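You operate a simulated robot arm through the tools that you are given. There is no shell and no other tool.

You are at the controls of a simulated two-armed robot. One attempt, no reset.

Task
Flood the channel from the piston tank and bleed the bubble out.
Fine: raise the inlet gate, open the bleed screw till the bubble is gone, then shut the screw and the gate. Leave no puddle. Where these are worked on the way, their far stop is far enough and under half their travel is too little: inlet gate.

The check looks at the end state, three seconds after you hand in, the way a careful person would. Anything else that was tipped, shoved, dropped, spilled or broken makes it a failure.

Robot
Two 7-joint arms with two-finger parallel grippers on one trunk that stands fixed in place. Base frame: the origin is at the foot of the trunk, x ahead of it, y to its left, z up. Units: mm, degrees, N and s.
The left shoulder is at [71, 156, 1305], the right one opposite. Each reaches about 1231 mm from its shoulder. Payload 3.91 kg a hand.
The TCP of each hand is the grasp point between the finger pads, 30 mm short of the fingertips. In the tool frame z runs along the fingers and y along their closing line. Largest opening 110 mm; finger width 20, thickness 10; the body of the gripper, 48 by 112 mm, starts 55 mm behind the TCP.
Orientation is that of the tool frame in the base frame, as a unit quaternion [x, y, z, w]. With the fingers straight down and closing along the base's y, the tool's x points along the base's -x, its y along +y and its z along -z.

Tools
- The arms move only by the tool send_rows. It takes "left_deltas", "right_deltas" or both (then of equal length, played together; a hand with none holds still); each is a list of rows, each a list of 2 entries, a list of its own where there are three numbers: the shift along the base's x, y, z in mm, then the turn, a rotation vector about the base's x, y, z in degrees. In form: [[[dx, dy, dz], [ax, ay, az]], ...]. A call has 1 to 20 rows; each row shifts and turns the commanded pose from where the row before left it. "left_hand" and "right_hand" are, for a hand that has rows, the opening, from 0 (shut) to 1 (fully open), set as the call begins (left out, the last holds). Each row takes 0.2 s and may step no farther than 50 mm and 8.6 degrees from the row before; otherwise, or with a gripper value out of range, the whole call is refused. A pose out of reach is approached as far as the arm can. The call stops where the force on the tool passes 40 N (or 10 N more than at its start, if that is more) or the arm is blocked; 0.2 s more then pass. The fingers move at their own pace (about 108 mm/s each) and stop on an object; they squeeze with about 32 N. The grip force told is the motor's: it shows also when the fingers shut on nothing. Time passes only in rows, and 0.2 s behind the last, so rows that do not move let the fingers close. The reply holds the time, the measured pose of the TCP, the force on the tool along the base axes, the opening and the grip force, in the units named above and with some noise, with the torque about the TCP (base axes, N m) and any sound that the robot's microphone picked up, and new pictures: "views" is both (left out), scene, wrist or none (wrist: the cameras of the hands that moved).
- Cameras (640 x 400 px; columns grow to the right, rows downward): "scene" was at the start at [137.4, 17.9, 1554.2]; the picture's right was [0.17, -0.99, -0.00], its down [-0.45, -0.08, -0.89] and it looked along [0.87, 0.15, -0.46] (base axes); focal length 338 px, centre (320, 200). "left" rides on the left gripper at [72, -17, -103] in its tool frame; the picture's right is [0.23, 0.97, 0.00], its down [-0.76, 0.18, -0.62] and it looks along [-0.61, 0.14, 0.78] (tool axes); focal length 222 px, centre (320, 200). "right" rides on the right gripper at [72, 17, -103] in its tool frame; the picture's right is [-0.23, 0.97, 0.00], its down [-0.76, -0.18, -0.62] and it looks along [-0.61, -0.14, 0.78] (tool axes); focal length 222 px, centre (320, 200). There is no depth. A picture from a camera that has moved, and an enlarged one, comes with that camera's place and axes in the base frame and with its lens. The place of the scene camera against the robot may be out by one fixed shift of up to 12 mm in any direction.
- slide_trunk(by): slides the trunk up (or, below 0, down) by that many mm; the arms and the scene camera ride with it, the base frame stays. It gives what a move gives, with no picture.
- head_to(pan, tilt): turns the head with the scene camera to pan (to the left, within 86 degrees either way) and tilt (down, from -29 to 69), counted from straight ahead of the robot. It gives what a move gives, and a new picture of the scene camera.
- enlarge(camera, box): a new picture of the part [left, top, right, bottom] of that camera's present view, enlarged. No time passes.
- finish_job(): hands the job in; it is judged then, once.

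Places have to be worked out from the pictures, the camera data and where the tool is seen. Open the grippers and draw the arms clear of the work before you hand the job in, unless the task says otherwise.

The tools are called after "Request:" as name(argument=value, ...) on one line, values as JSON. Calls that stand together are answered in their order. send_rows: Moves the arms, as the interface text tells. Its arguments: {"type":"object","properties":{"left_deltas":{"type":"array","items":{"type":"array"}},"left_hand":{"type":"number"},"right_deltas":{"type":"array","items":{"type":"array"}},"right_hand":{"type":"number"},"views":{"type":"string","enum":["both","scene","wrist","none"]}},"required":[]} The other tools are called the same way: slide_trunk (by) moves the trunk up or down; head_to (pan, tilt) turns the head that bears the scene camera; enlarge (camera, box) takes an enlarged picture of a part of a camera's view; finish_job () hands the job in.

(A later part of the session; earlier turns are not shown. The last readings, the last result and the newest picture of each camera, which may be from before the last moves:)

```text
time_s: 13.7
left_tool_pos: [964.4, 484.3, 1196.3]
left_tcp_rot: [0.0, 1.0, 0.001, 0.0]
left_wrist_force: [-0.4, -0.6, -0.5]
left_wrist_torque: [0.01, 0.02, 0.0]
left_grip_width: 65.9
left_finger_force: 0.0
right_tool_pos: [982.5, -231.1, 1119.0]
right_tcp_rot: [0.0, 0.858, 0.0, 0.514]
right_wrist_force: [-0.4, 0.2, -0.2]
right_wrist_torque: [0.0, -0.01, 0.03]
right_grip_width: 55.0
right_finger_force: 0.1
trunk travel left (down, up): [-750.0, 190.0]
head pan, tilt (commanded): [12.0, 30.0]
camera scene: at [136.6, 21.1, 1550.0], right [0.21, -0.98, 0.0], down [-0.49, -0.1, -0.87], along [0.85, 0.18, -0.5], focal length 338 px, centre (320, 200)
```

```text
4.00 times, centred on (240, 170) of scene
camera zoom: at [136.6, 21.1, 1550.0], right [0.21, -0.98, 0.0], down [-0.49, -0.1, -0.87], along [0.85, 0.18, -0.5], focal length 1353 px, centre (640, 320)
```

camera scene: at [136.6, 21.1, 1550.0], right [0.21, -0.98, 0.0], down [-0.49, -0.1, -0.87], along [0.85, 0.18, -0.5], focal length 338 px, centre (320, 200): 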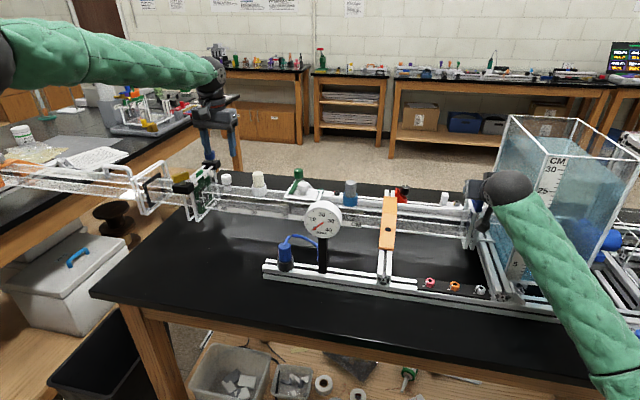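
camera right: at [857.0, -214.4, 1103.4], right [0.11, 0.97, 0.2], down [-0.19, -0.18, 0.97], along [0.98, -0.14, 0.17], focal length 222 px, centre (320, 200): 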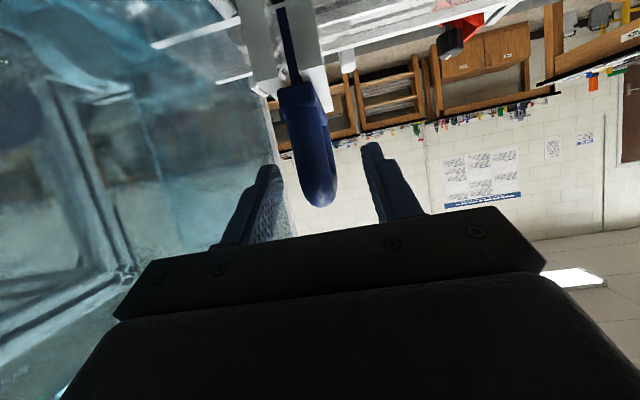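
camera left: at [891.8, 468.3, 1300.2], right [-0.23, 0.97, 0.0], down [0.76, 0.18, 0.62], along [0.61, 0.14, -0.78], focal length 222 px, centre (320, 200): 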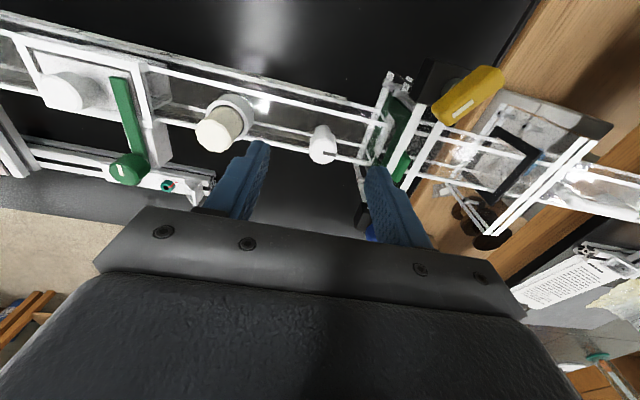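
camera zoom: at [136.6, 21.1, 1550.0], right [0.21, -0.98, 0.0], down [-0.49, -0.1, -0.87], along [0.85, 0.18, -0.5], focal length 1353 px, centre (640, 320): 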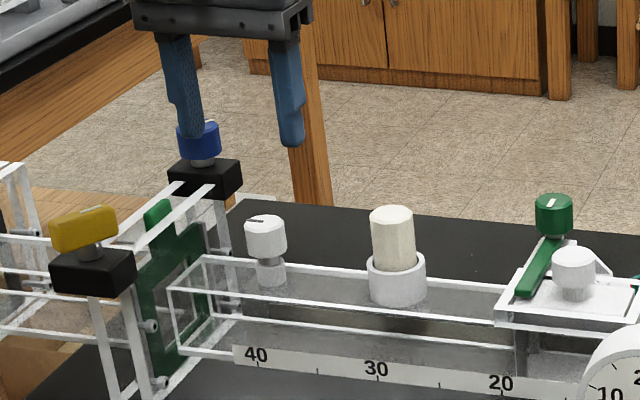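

Wrist-only triangulation puts the bleed knob's top at roughly [995, 494, 1087], about 30 mm wide, index mark pointing +y. I'll descend to about 60 mm above it and check alignment.

Request:
send_rows(left_deltas=[[[15, 4, -23], [0, 0, 0]], [[14, 4, -23], [0, 0, 0]], [[0, 0, 0], [0, 0, 0]]], left_hand=0.6, views="both")

Request:
enlarge(camera="left", box=[220, 80, 420, 205])

Request:
enlarge(camera="scene", box=[160, 120, 320, 220])

```text
time_s: 14.5
left_tool_pos: [992.1, 494.5, 1149.7]
left_tcp_rot: [0.0, 1.0, -0.001, 0.001]
left_wrist_force: [0.8, 0.8, -1.0]
left_wrist_torque: [-0.02, -0.04, -0.01]
left_grip_width: 66.1
left_finger_force: 0.1
right_tool_pos: [981.5, -230.7, 1121.2]
right_tcp_rot: [-0.001, 0.857, 0.0, 0.515]
right_wrist_force: [-0.4, -0.6, 0.6]
right_wrist_torque: [0.0, -0.01, 0.02]
right_grip_width: 55.4
right_finger_force: 0.0
trunk travel left (down, up): [-750.0, 190.0]
head pan, tilt (commanded): [12.0, 30.0]
camera scene: at [134.6, 21.7, 1550.3], right [0.21, -0.98, 0.0], down [-0.49, -0.1, -0.87], along [0.85, 0.18, -0.5], focal length 338 px, centre (320, 200)
camera left: at [919.1, 478.9, 1252.6], right [-0.23, 0.97, 0.0], down [0.76, 0.18, 0.63], along [0.61, 0.14, -0.78], focal length 222 px, centre (320, 200)
```

scene: 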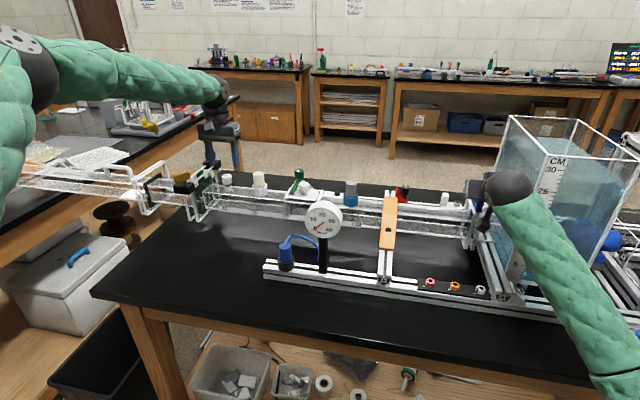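
left: 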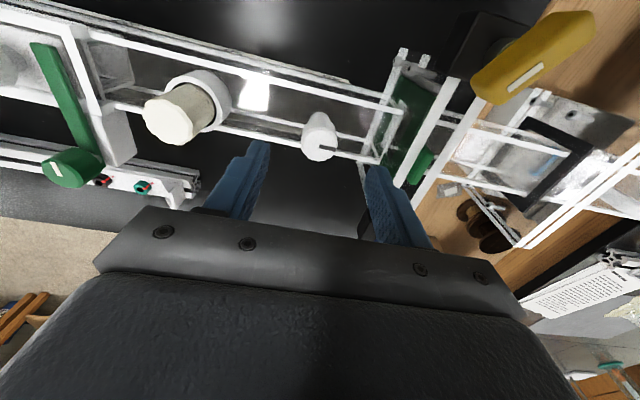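

```text
3.20 times, centred on (320, 142) of left
camera zoom: at [919.1, 478.9, 1252.6], right [-0.23, 0.97, 0.0], down [0.76, 0.18, 0.63], along [0.61, 0.14, -0.78], focal length 711 px, centre (320, 384)
```

zoom: 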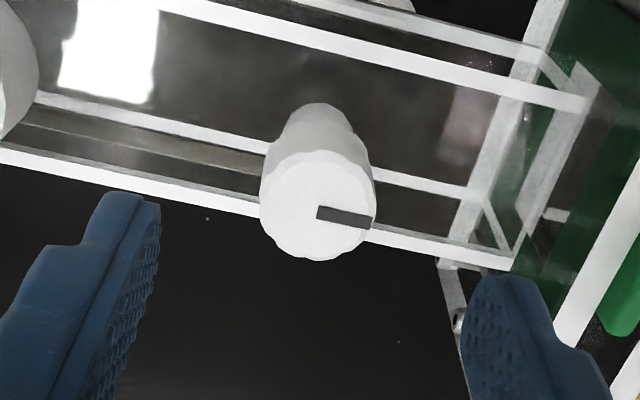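

```text
4.00 times, centred on (240, 170) of scene
camera zoom: at [134.6, 21.7, 1550.3], right [0.21, -0.98, 0.0], down [-0.49, -0.1, -0.87], along [0.85, 0.18, -0.5], focal length 1353 px, centre (640, 320)
```

zoom: 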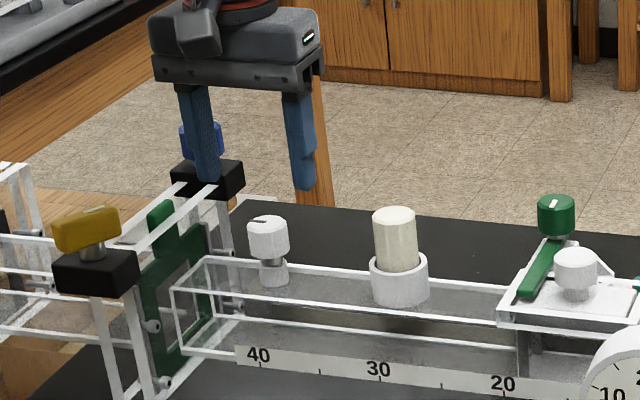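

The best multi-view fit now places the knob top at about [988, 493, 1099], nearly straight below the hand. I'll descend another 25 mm with a small x correction and check the alignment again.

Request:
send_rows(left_deltas=[[[-3, -2, -12], [0, 0, 0]], [[-1, 0, -13], [0, 0, 0]], [[0, 0, 0], [0, 0, 0]]], left_hand=0.6, views="none")

Request:
enlarge(camera="left", box=[220, 80, 420, 205])

Request:
enlarge(camera="scene", box=[180, 140, 276, 200])

```text
time_s: 15.3
left_tool_pos: [985.6, 491.0, 1125.2]
left_tcp_rot: [0.001, 1.0, 0.0, 0.0]
left_wrist_force: [-0.3, 1.1, 0.1]
left_wrist_torque: [0.0, 0.01, 0.02]
left_grip_width: 66.0
left_finger_force: 0.0
left hand out of reach, approached as far as the arm can: row 2
right_tool_pos: [983.0, -231.2, 1119.3]
right_tcp_rot: [0.0, 0.857, 0.0, 0.515]
right_wrist_force: [-0.3, -0.6, -0.7]
right_wrist_torque: [-0.01, -0.04, -0.02]
right_grip_width: 55.0
right_finger_force: 0.1
trunk travel left (down, up): [-750.0, 190.0]
head pan, tilt (commanded): [12.0, 30.0]
```

```text
3.20 times, centred on (320, 142) of left
camera zoom: at [913.4, 475.0, 1227.4], right [-0.23, 0.97, 0.0], down [0.76, 0.18, 0.62], along [0.61, 0.14, -0.78], focal length 711 px, centre (320, 384)
```

zoom: 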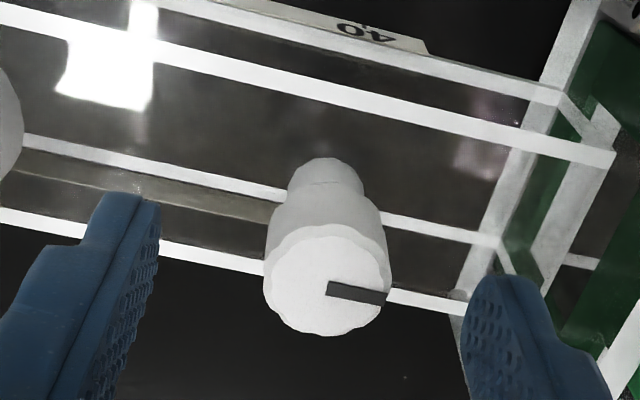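

```text
6.67 times, centred on (228, 170) of scene
camera zoom: at [136.4, 20.9, 1550.0], right [0.21, -0.98, 0.0], down [-0.49, -0.1, -0.87], along [0.85, 0.18, -0.5], focal length 2255 px, centre (933, 400)
```

zoom: 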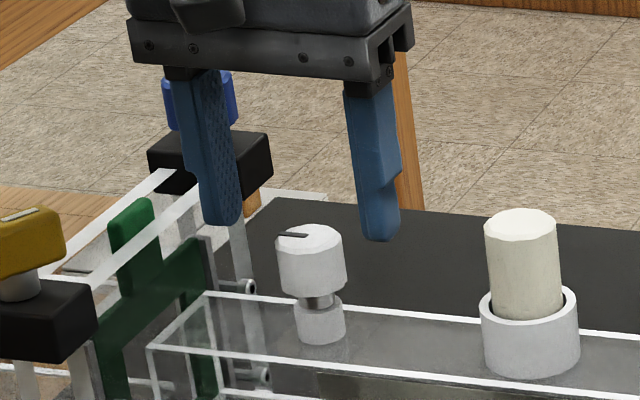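

The knob sits between the fingertips and is nearly centred, but the reply flags the left arm at a reach limit on the last row. I'll lower a further 12 mm in small steps and compare commanded with measured pose.

Request:
send_rows(left_deltas=[[[0, 0, -6], [0, 0, 0]], [[0, 0, -6], [0, 0, 0]], [[0, 0, 0], [0, 0, 0]]], left_hand=0.6, views="scene")

Request:
enlarge(camera="scene", box=[180, 140, 276, 200])

Request:
enlarge(camera="left", box=[220, 80, 420, 205])

```text
time_s: 16.1
left_tool_pos: [981.4, 492.1, 1113.4]
left_tcp_rot: [0.0, 1.0, 0.0, -0.001]
left_wrist_force: [0.0, 0.3, -0.1]
left_wrist_torque: [0.0, 0.01, -0.02]
left_grip_width: 65.9
left_finger_force: 0.0
right_tool_pos: [982.3, -231.0, 1119.0]
right_tcp_rot: [0.0, 0.858, 0.0, 0.514]
right_wrist_force: [-0.2, 0.4, -0.1]
right_wrist_torque: [0.0, 0.01, -0.01]
right_grip_width: 54.8
right_finger_force: 0.0
trunk travel left (down, up): [-750.0, 190.0]
head pan, tilt (commanded): [12.0, 30.0]
camera scene: at [136.0, 21.3, 1550.1], right [0.21, -0.98, 0.0], down [-0.49, -0.1, -0.87], along [0.85, 0.18, -0.5], focal length 338 px, centre (320, 200)
```

scene: 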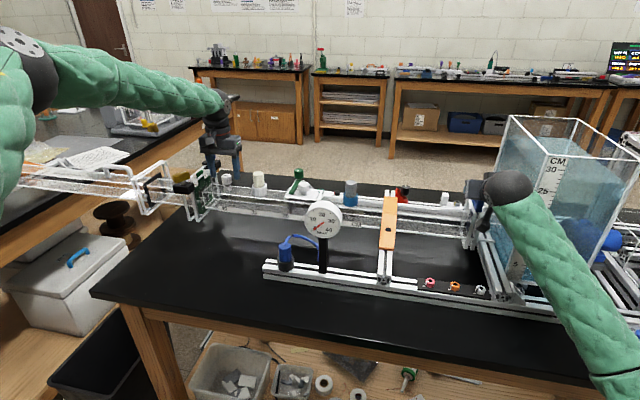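

```text
6.67 times, centred on (228, 170) of scene
camera zoom: at [136.0, 21.3, 1550.1], right [0.21, -0.98, 0.0], down [-0.49, -0.1, -0.87], along [0.85, 0.18, -0.5], focal length 2255 px, centre (933, 400)
```

zoom: 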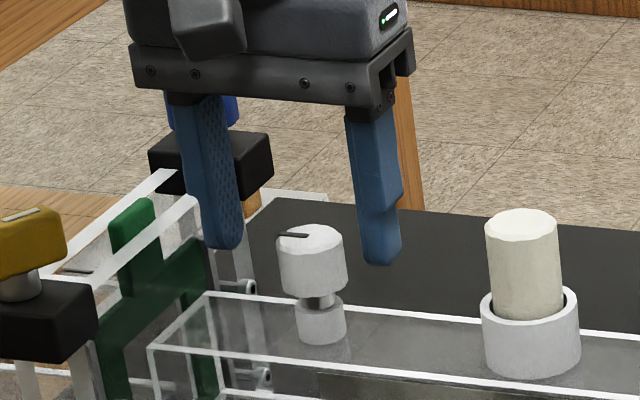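

```text
3.20 times, centred on (320, 142) of left
camera zoom: at [909.7, 474.5, 1217.4], right [-0.23, 0.97, 0.0], down [0.76, 0.18, 0.62], along [0.61, 0.14, -0.78], focal length 711 px, centre (320, 384)
```

zoom: 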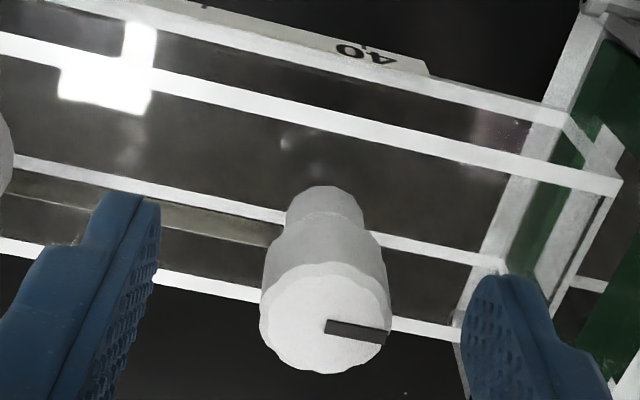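

The measured x falls short (981 vs 987 commanded) as the left hand goes lower, so the arm is at a limit; a lower trunk would fix that. I'll raise both hands about 65 mm first (right fingers lift straight off the handle), then slide the trunk down 60 mm.

Request:
send_rows(left_deltas=[[[0, 0, 17], [0, 0, 0]], [[0, 0, 17], [0, 0, 0]], [[0, 0, 17], [0, 0, 0]], [[0, 0, 17], [0, 0, 0]]], right_deltas=[[[0, 0, 17], [0, 0, 0]], [[0, 0, 17], [0, 0, 0]], [[0, 0, 17], [0, 0, 0]], [[0, 0, 17], [0, 0, 0]]], left_hand=0.6, right_hand=0.5, views="scene")

```text
time_s: 17.1
left_tool_pos: [985.5, 490.1, 1181.1]
left_tcp_rot: [0.0, 1.0, 0.0, 0.0]
left_wrist_force: [0.1, 0.2, 0.4]
left_wrist_torque: [0.02, -0.03, 0.01]
left_grip_width: 66.1
left_finger_force: 0.0
right_tool_pos: [984.8, -231.3, 1188.9]
right_tcp_rot: [0.0, 0.858, -0.001, 0.514]
right_wrist_force: [-0.3, 0.5, 0.3]
right_wrist_torque: [0.0, 0.0, 0.0]
right_grip_width: 55.0
right_finger_force: 0.1
trunk travel left (down, up): [-750.0, 190.0]
head pan, tilt (commanded): [12.0, 30.0]
camera scene: at [135.2, 21.4, 1550.1], right [0.21, -0.98, 0.0], down [-0.49, -0.1, -0.87], along [0.85, 0.18, -0.5], focal length 338 px, centre (320, 200)
```

scene: 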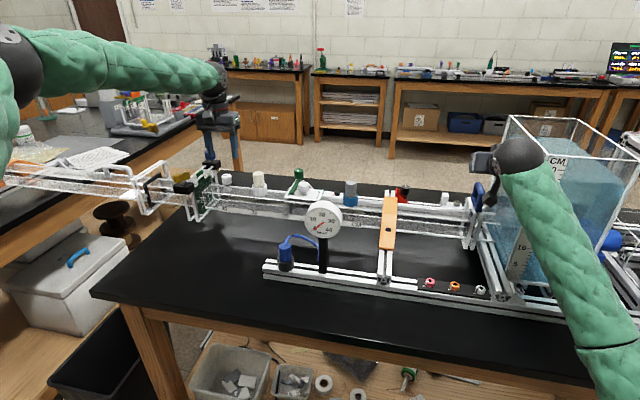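

Both hands are clear above their fittings. Now I slide the trunk down 60 mm, which will bring the hands back to about the earlier heights.

Request:
slide_trunk(by=-60)

Request:
head_to(pan=12, tilt=28)

Request:
enlarge(camera="left", box=[220, 80, 420, 205])

Request:
enlarge(camera="right", box=[220, 80, 420, 205])

```text
time_s: 18.1
left_tool_pos: [985.7, 488.0, 1121.2]
left_tcp_rot: [0.0, 1.0, -0.001, 0.0]
left_wrist_force: [-0.7, 0.5, -0.1]
left_wrist_torque: [0.01, 0.01, 0.03]
left_grip_width: 65.9
left_finger_force: 0.1
right_tool_pos: [985.3, -230.4, 1128.0]
right_tcp_rot: [-0.001, 0.857, 0.0, 0.516]
right_wrist_force: [0.3, -0.2, -0.5]
right_wrist_torque: [0.0, -0.02, 0.01]
right_grip_width: 55.1
right_finger_force: 0.0
trunk travel left (down, up): [-690.0, 250.0]
head pan, tilt (commanded): [12.0, 30.0]
```

```text
time_s: 18.8
left_tool_pos: [986.6, 489.0, 1121.0]
left_tcp_rot: [-0.001, 1.0, 0.0, 0.0]
left_wrist_force: [-1.1, 0.7, 0.4]
left_wrist_torque: [0.02, 0.0, 0.01]
left_grip_width: 66.1
left_finger_force: 0.0
right_tool_pos: [983.6, -231.4, 1127.8]
right_tcp_rot: [0.0, 0.857, 0.0, 0.515]
right_wrist_force: [-0.7, -0.2, -0.3]
right_wrist_torque: [0.04, 0.0, -0.04]
right_grip_width: 54.9
right_finger_force: 0.1
trunk travel left (down, up): [-690.0, 250.0]
head pan, tilt (commanded): [12.0, 28.0]
camera scene: at [136.6, 21.3, 1493.3], right [0.21, -0.98, 0.0], down [-0.46, -0.1, -0.88], along [0.86, 0.18, -0.47], focal length 338 px, centre (320, 200)
```

scene: 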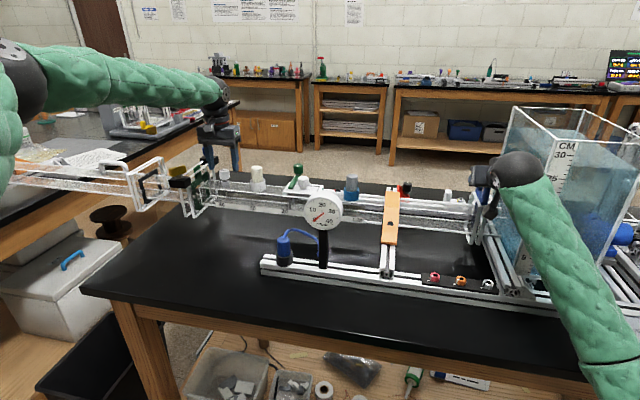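

```text
3.20 times, centred on (320, 142) of left
camera zoom: at [913.8, 473.0, 1224.2], right [-0.23, 0.97, 0.0], down [0.76, 0.18, 0.62], along [0.61, 0.14, -0.78], focal length 711 px, centre (320, 384)
```

zoom: 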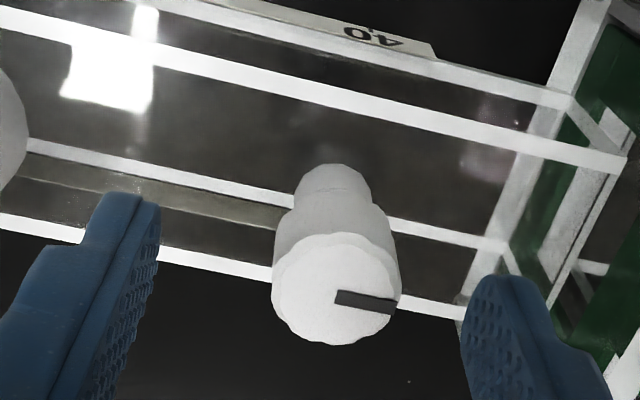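

```text
3.20 times, centred on (320, 142) of right
camera zoom: at [859.3, -214.4, 1111.7], right [0.11, 0.97, 0.2], down [-0.19, -0.18, 0.97], along [0.98, -0.14, 0.17], focal length 711 px, centre (320, 384)
```

zoom: 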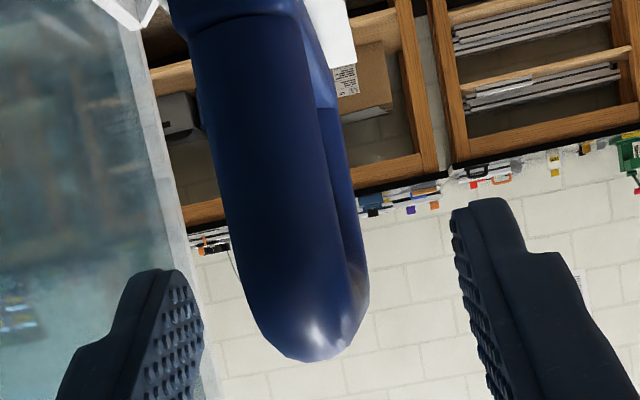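

The knob sits at about [988, 493] and the left hand is at [987, 489, 1121]. I'll correct +3 mm in y and descend 30 mm to bring the pads around the knob head, while the right hand returns 8 mm down to the crossbar.

Request:
send_rows(left_deltas=[[[1, 2, -8], [0, 0, 0]], [[1, 1, -8], [0, 0, 0]], [[0, 0, -7], [0, 0, 0]], [[0, 0, -7], [0, 0, 0]], [[0, 0, 0], [0, 0, 0]]], right_deltas=[[[0, 0, -4], [0, 0, 0]], [[0, 0, -4], [0, 0, 0]], [[0, 0, 0], [0, 0, 0]], [[0, 0, 0], [0, 0, 0]], [[0, 0, 0], [0, 0, 0]]], left_hand=0.6, right_hand=0.5, views="none")

Request:
enlarge(camera="left", box=[220, 80, 420, 205])

Request:
enlarge(camera="scene", box=[180, 130, 276, 190])

```text
time_s: 20.0
left_tool_pos: [988.2, 492.9, 1089.5]
left_tcp_rot: [0.0, 1.0, 0.0, 0.0]
left_wrist_force: [-0.3, -0.2, 0.2]
left_wrist_torque: [0.02, 0.0, -0.02]
left_grip_width: 66.0
left_finger_force: 0.1
right_tool_pos: [985.2, -231.7, 1119.8]
right_tcp_rot: [0.0, 0.857, 0.0, 0.515]
right_wrist_force: [-0.5, -0.1, -0.2]
right_wrist_torque: [0.04, 0.0, 0.03]
right_grip_width: 55.1
right_finger_force: 0.0
trunk travel left (down, up): [-690.0, 250.0]
head pan, tilt (commanded): [12.0, 28.0]
```

```text
3.20 times, centred on (320, 142) of left
camera zoom: at [915.7, 475.8, 1193.9], right [-0.23, 0.97, 0.0], down [0.76, 0.18, 0.62], along [0.61, 0.14, -0.78], focal length 711 px, centre (320, 384)
```

zoom: 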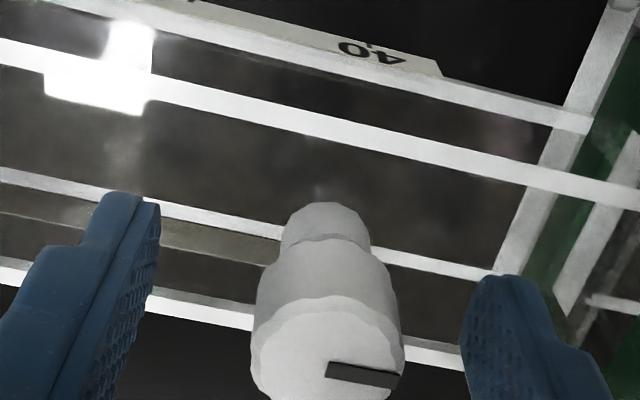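

```text
6.67 times, centred on (228, 160) of scene
camera zoom: at [136.7, 21.3, 1493.3], right [0.21, -0.98, 0.0], down [-0.46, -0.1, -0.88], along [0.86, 0.18, -0.47], focal length 2255 px, centre (933, 467)
```

zoom: 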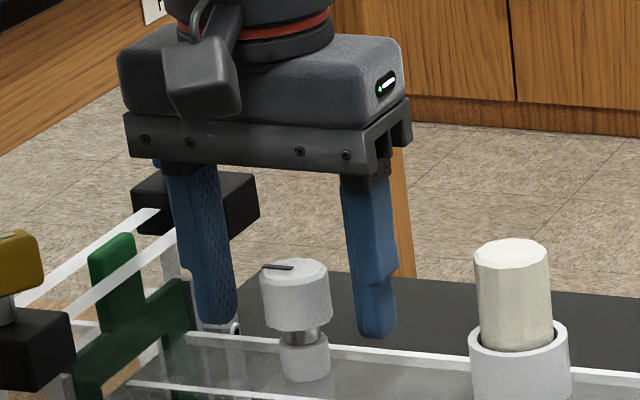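

Both hands are well placed: the left pads flank the bleed knob and the right pads flank the gate handle. I'll close the right hand on the gate handle and check the grip.

Request:
send_rows(right_deltas=[[[0, 0, 0], [0, 0, 0]], [[0, 0, 0], [0, 0, 0]], [[0, 0, 0], [0, 0, 0]]], right_hand=0.0, views="wrist")

```text
time_s: 20.8
left_tool_pos: [988.6, 493.0, 1089.8]
left_tcp_rot: [-0.001, 1.0, 0.0, 0.0]
left_wrist_force: [0.4, -0.1, -0.3]
left_wrist_torque: [0.02, 0.0, -0.02]
left_grip_width: 65.9
left_finger_force: 0.0
right_tool_pos: [986.0, -229.8, 1120.0]
right_tcp_rot: [-0.001, 0.858, 0.0, 0.514]
right_wrist_force: [-1.2, 8.7, -2.0]
right_wrist_torque: [0.03, -0.25, -0.17]
right_grip_width: 15.2
right_finger_force: 45.0
trunk travel left (down, up): [-690.0, 250.0]
head pan, tilt (commanded): [12.0, 28.0]
camera right: at [860.0, -213.3, 1103.9], right [0.11, 0.97, 0.2], down [-0.19, -0.18, 0.97], along [0.98, -0.14, 0.17], focal length 222 px, centre (320, 200)
```

right: 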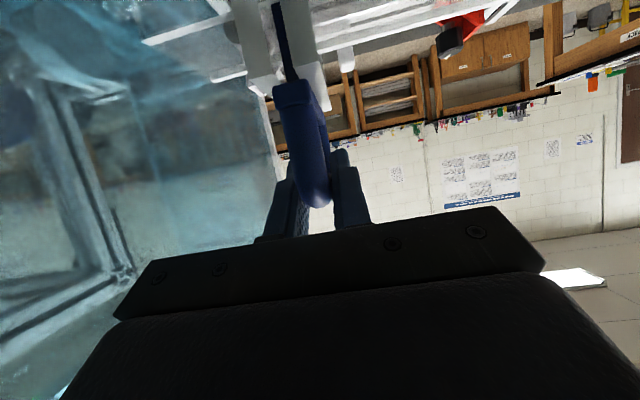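

The handle is gripped (15 mm wide) with an 8.7 N side load, so the hand is slightly off centre toward -y. I'll ease +1.5 mm in y and recheck before lifting.

Request:
send_rows(right_deltas=[[[0, 1.5, 0], [0, 0, 0]], [[0, 0, 0], [0, 0, 0]]], right_hand=0.0, views="none")

```text
time_s: 21.4
left_tool_pos: [987.8, 491.6, 1088.9]
left_tcp_rot: [0.0, 1.0, 0.0, 0.0]
left_wrist_force: [0.2, -0.6, 0.4]
left_wrist_torque: [-0.01, 0.0, -0.01]
left_grip_width: 65.8
left_finger_force: 0.0
right_tool_pos: [985.4, -230.2, 1120.4]
right_tcp_rot: [-0.001, 0.857, 0.0, 0.515]
right_wrist_force: [5.8, 5.2, 1.3]
right_wrist_torque: [0.03, 0.32, 0.0]
right_grip_width: 15.6
right_finger_force: 44.7
trunk travel left (down, up): [-690.0, 250.0]
head pan, tilt (commanded): [12.0, 28.0]
```

The side load is down to about 5 N. Now I lift the gate gently 15 mm and read the resisting force.

Request:
send_rows(right_deltas=[[[0, 1, 5], [0, 0, 0]], [[0, 0, 5], [0, 0, 0]], [[0, 0, 5], [0, 0, 0]]], right_hand=0.0, views="both")

```text
time_s: 22.2
left_tool_pos: [988.5, 491.2, 1089.9]
left_tcp_rot: [0.0, 1.0, 0.001, 0.0]
left_wrist_force: [0.2, -0.5, 0.5]
left_wrist_torque: [-0.02, -0.01, -0.01]
left_grip_width: 66.0
left_finger_force: 0.0
right_tool_pos: [984.5, -229.2, 1134.0]
right_tcp_rot: [0.0, 0.858, 0.0, 0.514]
right_wrist_force: [-4.0, 3.3, -5.7]
right_wrist_torque: [-0.02, 1.36, -0.1]
right_grip_width: 15.1
right_finger_force: 44.6
trunk travel left (down, up): [-690.0, 250.0]
head pan, tilt (commanded): [12.0, 28.0]
camera scene: at [137.1, 21.7, 1493.2], right [0.21, -0.98, 0.0], down [-0.46, -0.1, -0.88], along [0.86, 0.18, -0.47], focal length 338 px, centre (320, 200)
camera right: at [860.0, -213.1, 1118.3], right [0.11, 0.97, 0.2], down [-0.19, -0.18, 0.97], along [0.98, -0.14, 0.17], focal length 222 px, centre (320, 200)
```

scene: 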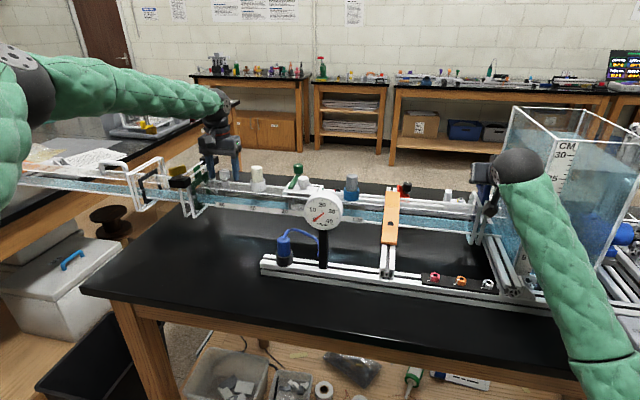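
right: 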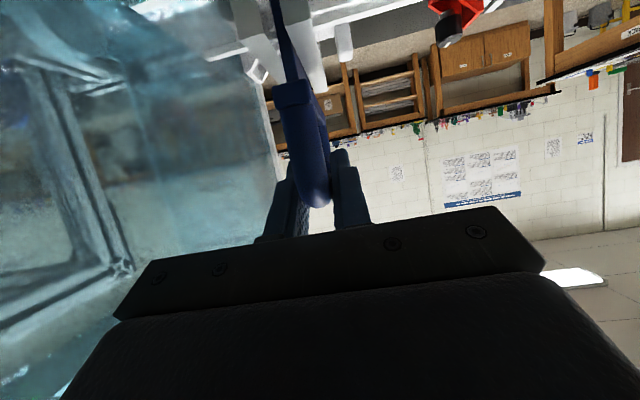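

Water is already entering the channel and the gate moves freely (about 6 N). I continue raising it toward its far stop.

Request:
send_rows(right_deltas=[[[0, 0, 7], [0, 0, 0]], [[0, 0, 7], [0, 0, 0]], [[0, 0, 7], [0, 0, 0]], [[0, 0, 7], [0, 0, 0]], [[0, 0, 7], [0, 0, 0]]], right_hand=0.0, views="both")

Request:
enlarge(camera="scene", box=[180, 140, 340, 240])

Request:
enlarge(camera="left", box=[160, 0, 480, 200])

```text
time_s: 23.4
left_tool_pos: [988.5, 492.2, 1090.0]
left_tcp_rot: [0.001, 1.0, -0.001, 0.0]
left_wrist_force: [-0.8, 0.1, 0.6]
left_wrist_torque: [0.02, 0.0, 0.03]
left_grip_width: 65.7
left_finger_force: 0.0
right_tool_pos: [985.1, -229.9, 1168.8]
right_tcp_rot: [0.0, 0.857, 0.0, 0.515]
right_wrist_force: [-0.9, -4.6, -5.6]
right_wrist_torque: [-0.02, -0.49, 0.0]
right_grip_width: 15.6
right_finger_force: 45.0
trunk travel left (down, up): [-690.0, 250.0]
head pan, tilt (commanded): [12.0, 28.0]
camera scene: at [137.2, 20.7, 1493.2], right [0.21, -0.98, 0.0], down [-0.46, -0.1, -0.88], along [0.86, 0.18, -0.47], focal length 338 px, centre (320, 200)
camera right: at [860.1, -213.0, 1153.4], right [0.11, 0.97, 0.2], down [-0.19, -0.18, 0.97], along [0.98, -0.14, 0.17], focal length 222 px, centre (320, 200)
```

scene: 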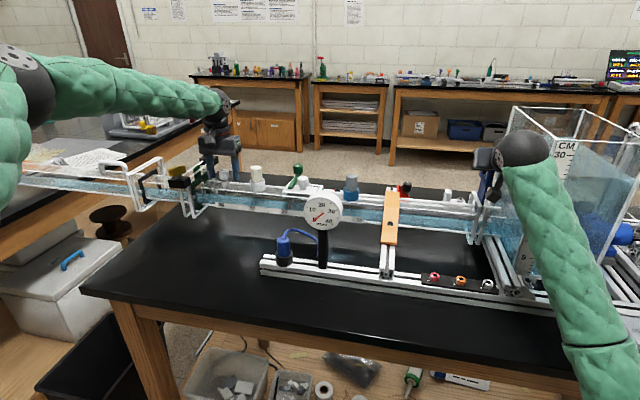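
right: 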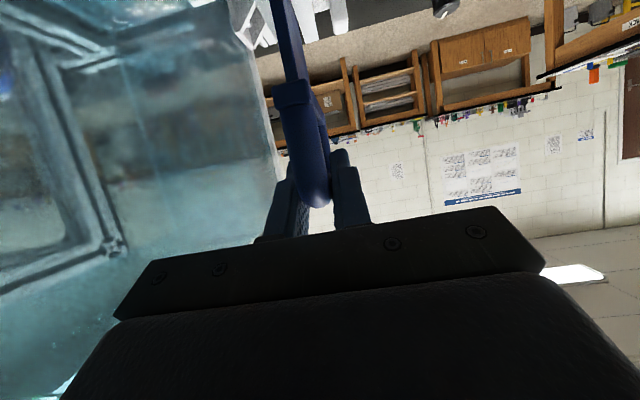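

```text
4.00 times, centred on (260, 190) of scene
camera zoom: at [137.2, 20.7, 1493.2], right [0.21, -0.98, 0.0], down [-0.46, -0.1, -0.88], along [0.86, 0.18, -0.47], focal length 1353 px, centre (560, 240)
```

zoom: 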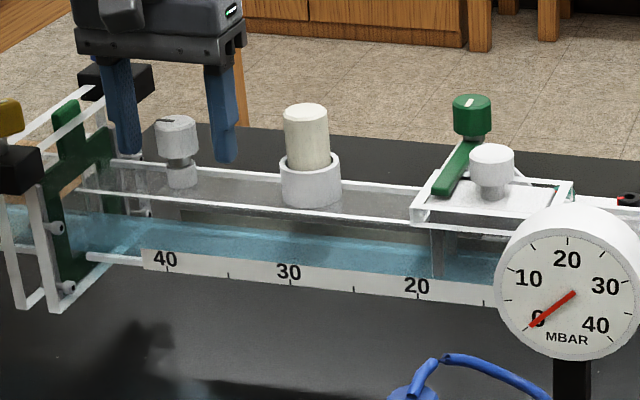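

```text
2.00 times, centred on (320, 100) of left
camera zoom: at [916.2, 475.2, 1193.9], right [-0.23, 0.97, 0.0], down [0.76, 0.18, 0.62], along [0.61, 0.14, -0.78], focal length 444 px, centre (320, 400)
```

zoom: 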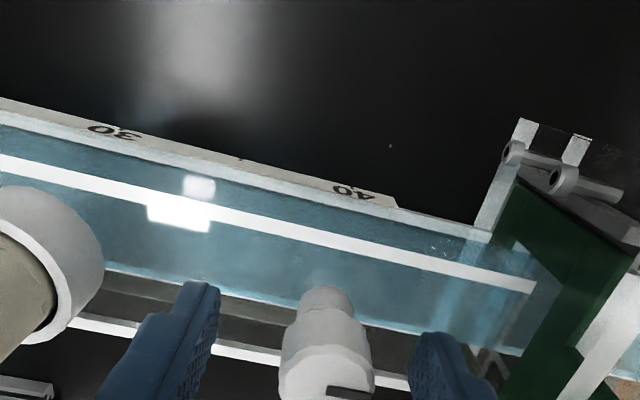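

The gate is up about 49 mm with light load, and water level is rising in the channel. I keep raising until I feel the far stop.

Request:
send_rows(right_deltas=[[[0, 0, 5], [0, 0, 0]], [[0, 0, 5], [0, 0, 0]], [[0, 0, 5], [0, 0, 0]], [[0, 0, 5], [0, 0, 0]]], right_hand=0.0, views="wrist")

Request:
enlarge(camera="scene", box=[400, 130, 560, 230])

Request:
enlarge(camera="scene", box=[180, 140, 340, 240])

```text
time_s: 24.4
left_tool_pos: [990.8, 489.9, 1088.6]
left_tcp_rot: [0.0, 1.0, 0.001, -0.001]
left_wrist_force: [-0.2, -0.1, 1.1]
left_wrist_torque: [-0.03, 0.03, 0.0]
left_grip_width: 66.0
left_finger_force: 0.0
right_tool_pos: [987.4, -230.1, 1186.3]
right_tcp_rot: [-0.001, 0.858, 0.0, 0.513]
right_wrist_force: [0.1, -6.1, -32.6]
right_wrist_torque: [-0.07, 0.57, -0.1]
right_grip_width: 15.1
right_finger_force: 44.9
trunk travel left (down, up): [-690.0, 250.0]
head pan, tilt (commanded): [12.0, 28.0]
camera right: at [862.6, -213.0, 1169.7], right [0.11, 0.97, 0.2], down [-0.19, -0.18, 0.97], along [0.98, -0.14, 0.16], focal length 222 px, centre (320, 200)
```

right: 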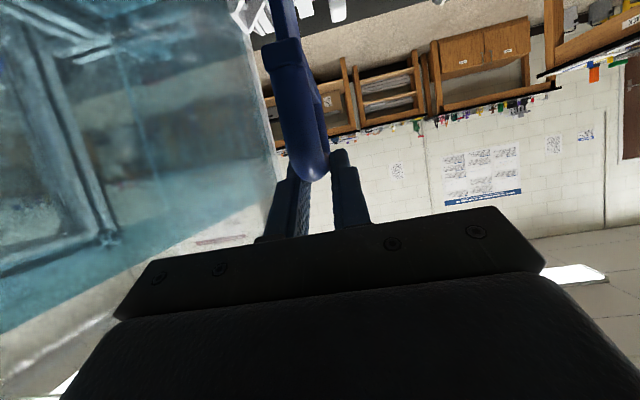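

```text
4.00 times, centred on (480, 180) of scene
camera zoom: at [140.5, 19.8, 1492.8], right [0.21, -0.98, 0.0], down [-0.46, -0.1, -0.88], along [0.86, 0.18, -0.47], focal length 1353 px, centre (-320, 280)
```

zoom: 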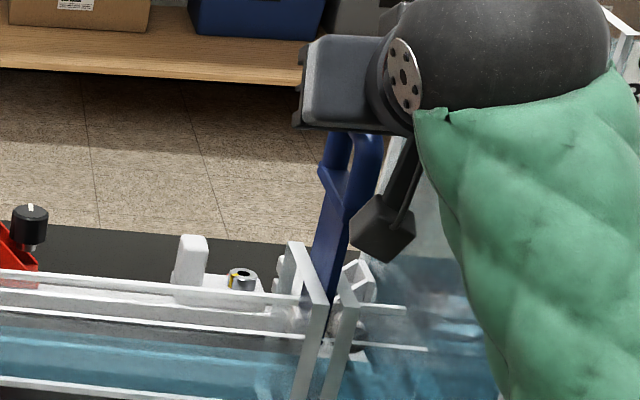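

```text
4.00 times, centred on (260, 190) of scene
camera zoom: at [140.5, 19.8, 1492.8], right [0.21, -0.98, 0.0], down [-0.46, -0.1, -0.88], along [0.86, 0.18, -0.47], focal length 1353 px, centre (560, 240)
```

zoom: 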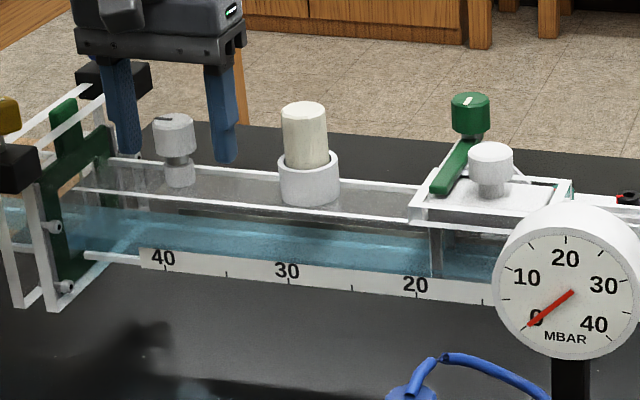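

The force jumped to 33 N at z=1186, so the gate is at its far stop. I'll ease down 4 mm to unload the grip while holding the gate up, and let water rise for a couple of seconds.

Request:
send_rows(right_deltas=[[[0, 0, -4], [0, 0, 0]], [[0, 0, 0], [0, 0, 0]], [[0, 0, 0], [0, 0, 0]], [[0, 0, 0], [0, 0, 0]], [[0, 0, 0], [0, 0, 0]]], right_hand=0.0, views="both")

Request:
enlarge(camera="scene", box=[180, 140, 340, 240])

Request:
enlarge(camera="left", box=[160, 0, 480, 200])

```text
time_s: 25.6
left_tool_pos: [989.9, 491.3, 1088.3]
left_tcp_rot: [0.0, 1.0, 0.0, -0.001]
left_wrist_force: [-0.6, -1.4, -0.3]
left_wrist_torque: [-0.03, -0.02, -0.04]
left_grip_width: 66.1
left_finger_force: 0.2
right_tool_pos: [986.3, -229.6, 1184.2]
right_tcp_rot: [0.001, 0.857, 0.0, 0.515]
right_wrist_force: [27.8, -8.6, 1.5]
right_wrist_torque: [-0.16, -1.16, -0.12]
right_grip_width: 15.2
right_finger_force: 45.3
trunk travel left (down, up): [-690.0, 250.0]
head pan, tilt (commanded): [12.0, 28.0]
camera scene: at [140.0, 20.4, 1493.1], right [0.21, -0.98, 0.0], down [-0.46, -0.1, -0.88], along [0.86, 0.18, -0.47], focal length 338 px, centre (320, 200)
camera right: at [862.5, -213.0, 1168.6], right [0.11, 0.97, 0.2], down [-0.19, -0.18, 0.96], along [0.98, -0.14, 0.17], focal length 222 px, centre (320, 200)
```

scene: 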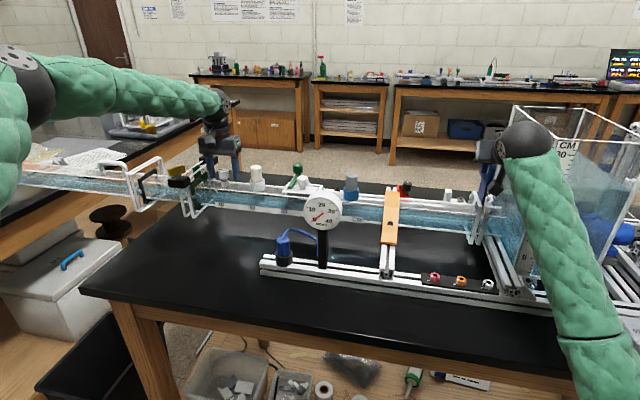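
right: 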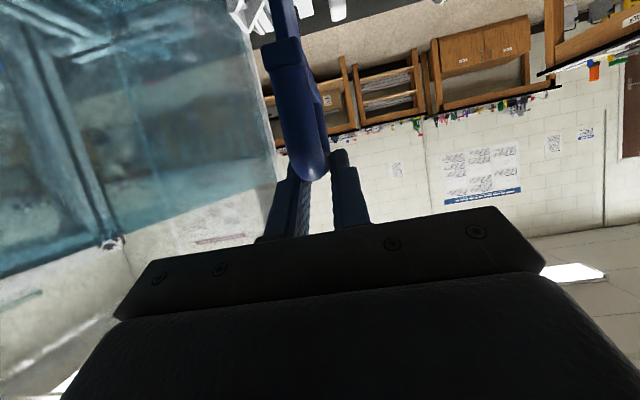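

```text
4.00 times, centred on (260, 190) of scene
camera zoom: at [140.0, 20.4, 1493.1], right [0.21, -0.98, 0.0], down [-0.46, -0.1, -0.88], along [0.86, 0.18, -0.47], focal length 1353 px, centre (560, 240)
```

zoom: 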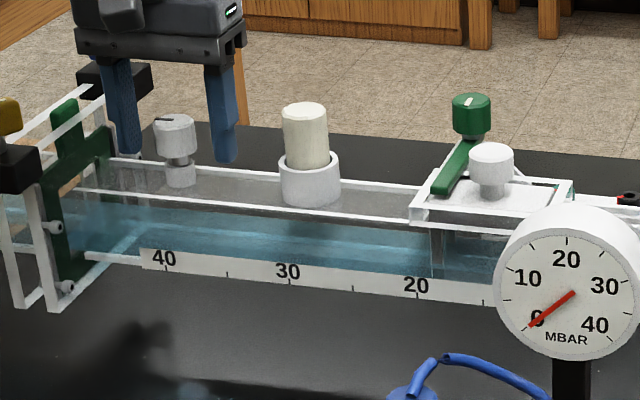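

```text
2.00 times, centred on (320, 100) of left
camera zoom: at [918.3, 475.2, 1192.4], right [-0.23, 0.97, 0.0], down [0.76, 0.18, 0.62], along [0.6, 0.14, -0.78], focal length 444 px, centre (320, 400)
```

zoom: 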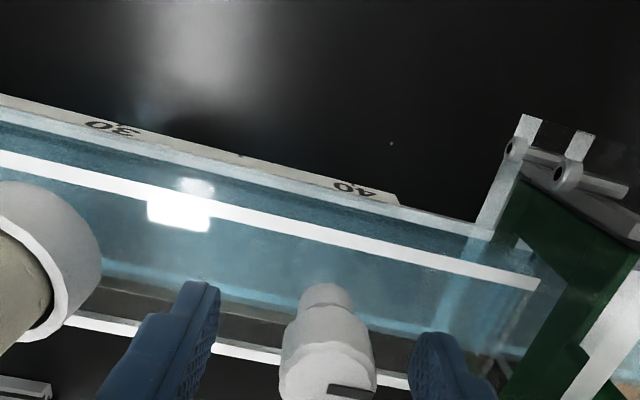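

The gate holds but there is a 28 N pull along +x on the right hand from the slight slip, so I'll give way 2 mm in +x and keep waiting for the fill.

Request:
send_rows(right_deltas=[[[2, 0, 0], [0, 0, 0]], [[0, 0, 0], [0, 0, 0]], [[0, 0, 0], [0, 0, 0]], [[0, 0, 0], [0, 0, 0]]], right_hand=0.0, views="scene")

Request:
enlarge(camera="scene", box=[180, 140, 340, 240])

Request:
enlarge(camera="scene", box=[340, 150, 500, 250])

```text
time_s: 26.6
left_tool_pos: [988.4, 491.4, 1089.8]
left_tcp_rot: [0.0, 1.0, -0.001, -0.001]
left_wrist_force: [-0.6, -0.5, 0.6]
left_wrist_torque: [0.02, -0.01, -0.03]
left_grip_width: 66.1
left_finger_force: 0.1
right_tool_pos: [986.4, -230.6, 1184.7]
right_tcp_rot: [0.0, 0.857, 0.001, 0.515]
right_wrist_force: [14.2, -12.5, 3.3]
right_wrist_torque: [-0.18, -0.24, -0.17]
right_grip_width: 15.0
right_finger_force: 44.8
trunk travel left (down, up): [-690.0, 250.0]
head pan, tilt (commanded): [12.0, 28.0]
camera scene: at [138.1, 20.0, 1493.1], right [0.21, -0.98, 0.0], down [-0.46, -0.1, -0.88], along [0.86, 0.18, -0.47], focal length 338 px, centre (320, 200)
```

scene: 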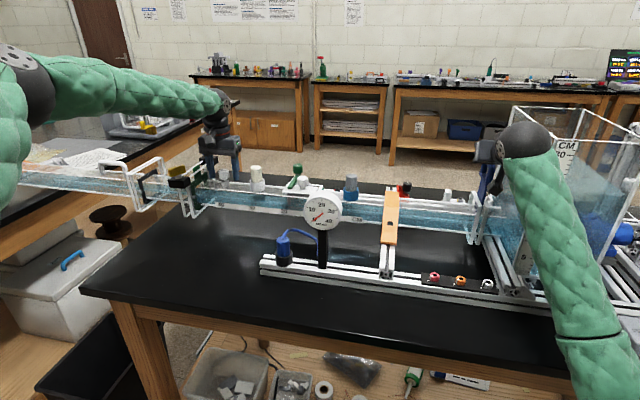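

```text
4.00 times, centred on (260, 190) of scene
camera zoom: at [138.1, 20.0, 1493.1], right [0.21, -0.98, 0.0], down [-0.46, -0.1, -0.88], along [0.86, 0.18, -0.47], focal length 1353 px, centre (560, 240)
```

zoom: 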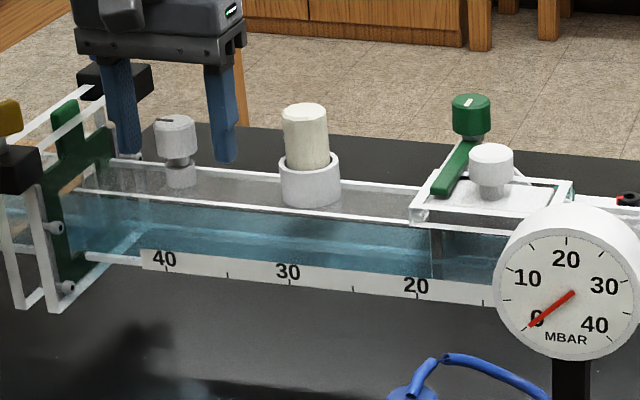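

```text
4.00 times, centred on (420, 200) of scene
camera zoom: at [138.1, 20.0, 1493.1], right [0.21, -0.98, 0.0], down [-0.46, -0.1, -0.88], along [0.86, 0.18, -0.47], focal length 1353 px, centre (-80, 200)
```

zoom: 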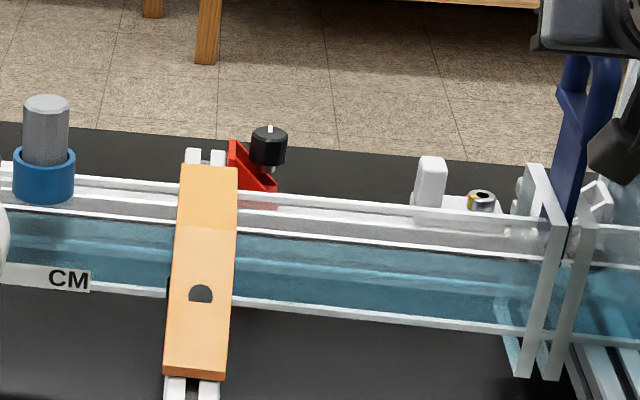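

Water is now near the channel roof. I'll relieve the remaining side forces by small shifts and check how the level changes over another second.

Request:
send_rows(right_deltas=[[[2, -1, 0], [0, 0, 0]], [[0, 0, 0], [0, 0, 0]], [[0, 0, 0], [0, 0, 0]], [[0, 0, 0], [0, 0, 0]], [[0, 0, 0], [0, 0, 0]], [[0, 0, 0], [0, 0, 0]]], right_hand=0.0, views="none")

Request:
enlarge(camera="scene", box=[180, 140, 340, 240])

Request:
enlarge(camera="scene", box=[340, 150, 500, 250])

Request:
enlarge(camera="left", box=[160, 0, 480, 200])

```text
time_s: 28.0
left_tool_pos: [987.2, 491.6, 1090.1]
left_tcp_rot: [0.0, 1.0, 0.0, 0.0]
left_wrist_force: [-0.6, -0.2, 0.3]
left_wrist_torque: [-0.03, 0.0, -0.06]
left_grip_width: 66.0
left_finger_force: 0.1
right_tool_pos: [988.1, -229.9, 1185.1]
right_tcp_rot: [-0.001, 0.857, 0.0, 0.515]
right_wrist_force: [-19.6, -5.3, -13.9]
right_wrist_torque: [-0.08, 0.98, -0.1]
right_grip_width: 15.2
right_finger_force: 44.9
trunk travel left (down, up): [-690.0, 250.0]
head pan, tilt (commanded): [12.0, 28.0]
```

```text
4.00 times, centred on (260, 190) of scene
camera zoom: at [136.1, 20.4, 1493.2], right [0.21, -0.98, 0.0], down [-0.46, -0.1, -0.88], along [0.86, 0.18, -0.47], focal length 1353 px, centre (560, 240)
```

zoom: 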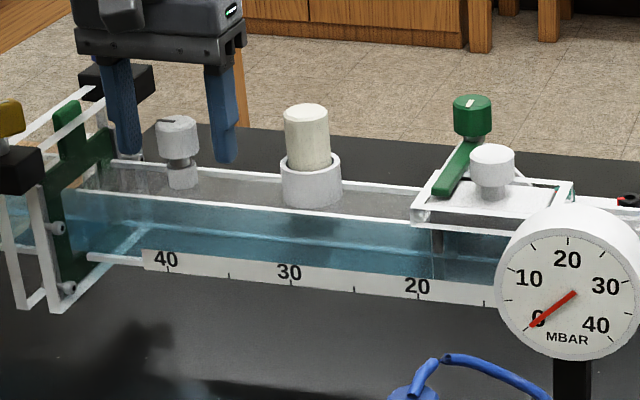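

```text
4.00 times, centred on (420, 200) of scene
camera zoom: at [136.1, 20.4, 1493.2], right [0.21, -0.98, 0.0], down [-0.46, -0.1, -0.88], along [0.86, 0.18, -0.47], focal length 1353 px, centre (-80, 200)
```

zoom: 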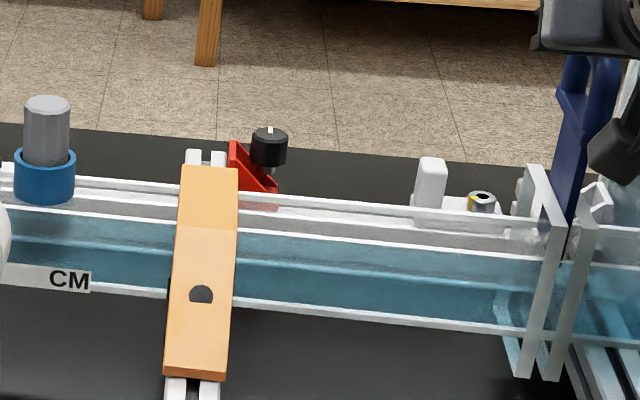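

```text
2.00 times, centred on (320, 100) of left
camera zoom: at [915.2, 475.2, 1194.5], right [-0.23, 0.97, 0.0], down [0.76, 0.18, 0.62], along [0.61, 0.14, -0.78], focal length 444 px, centre (320, 400)
```

zoom: 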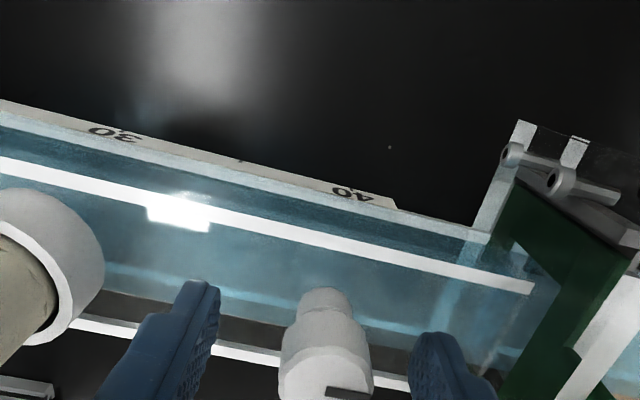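

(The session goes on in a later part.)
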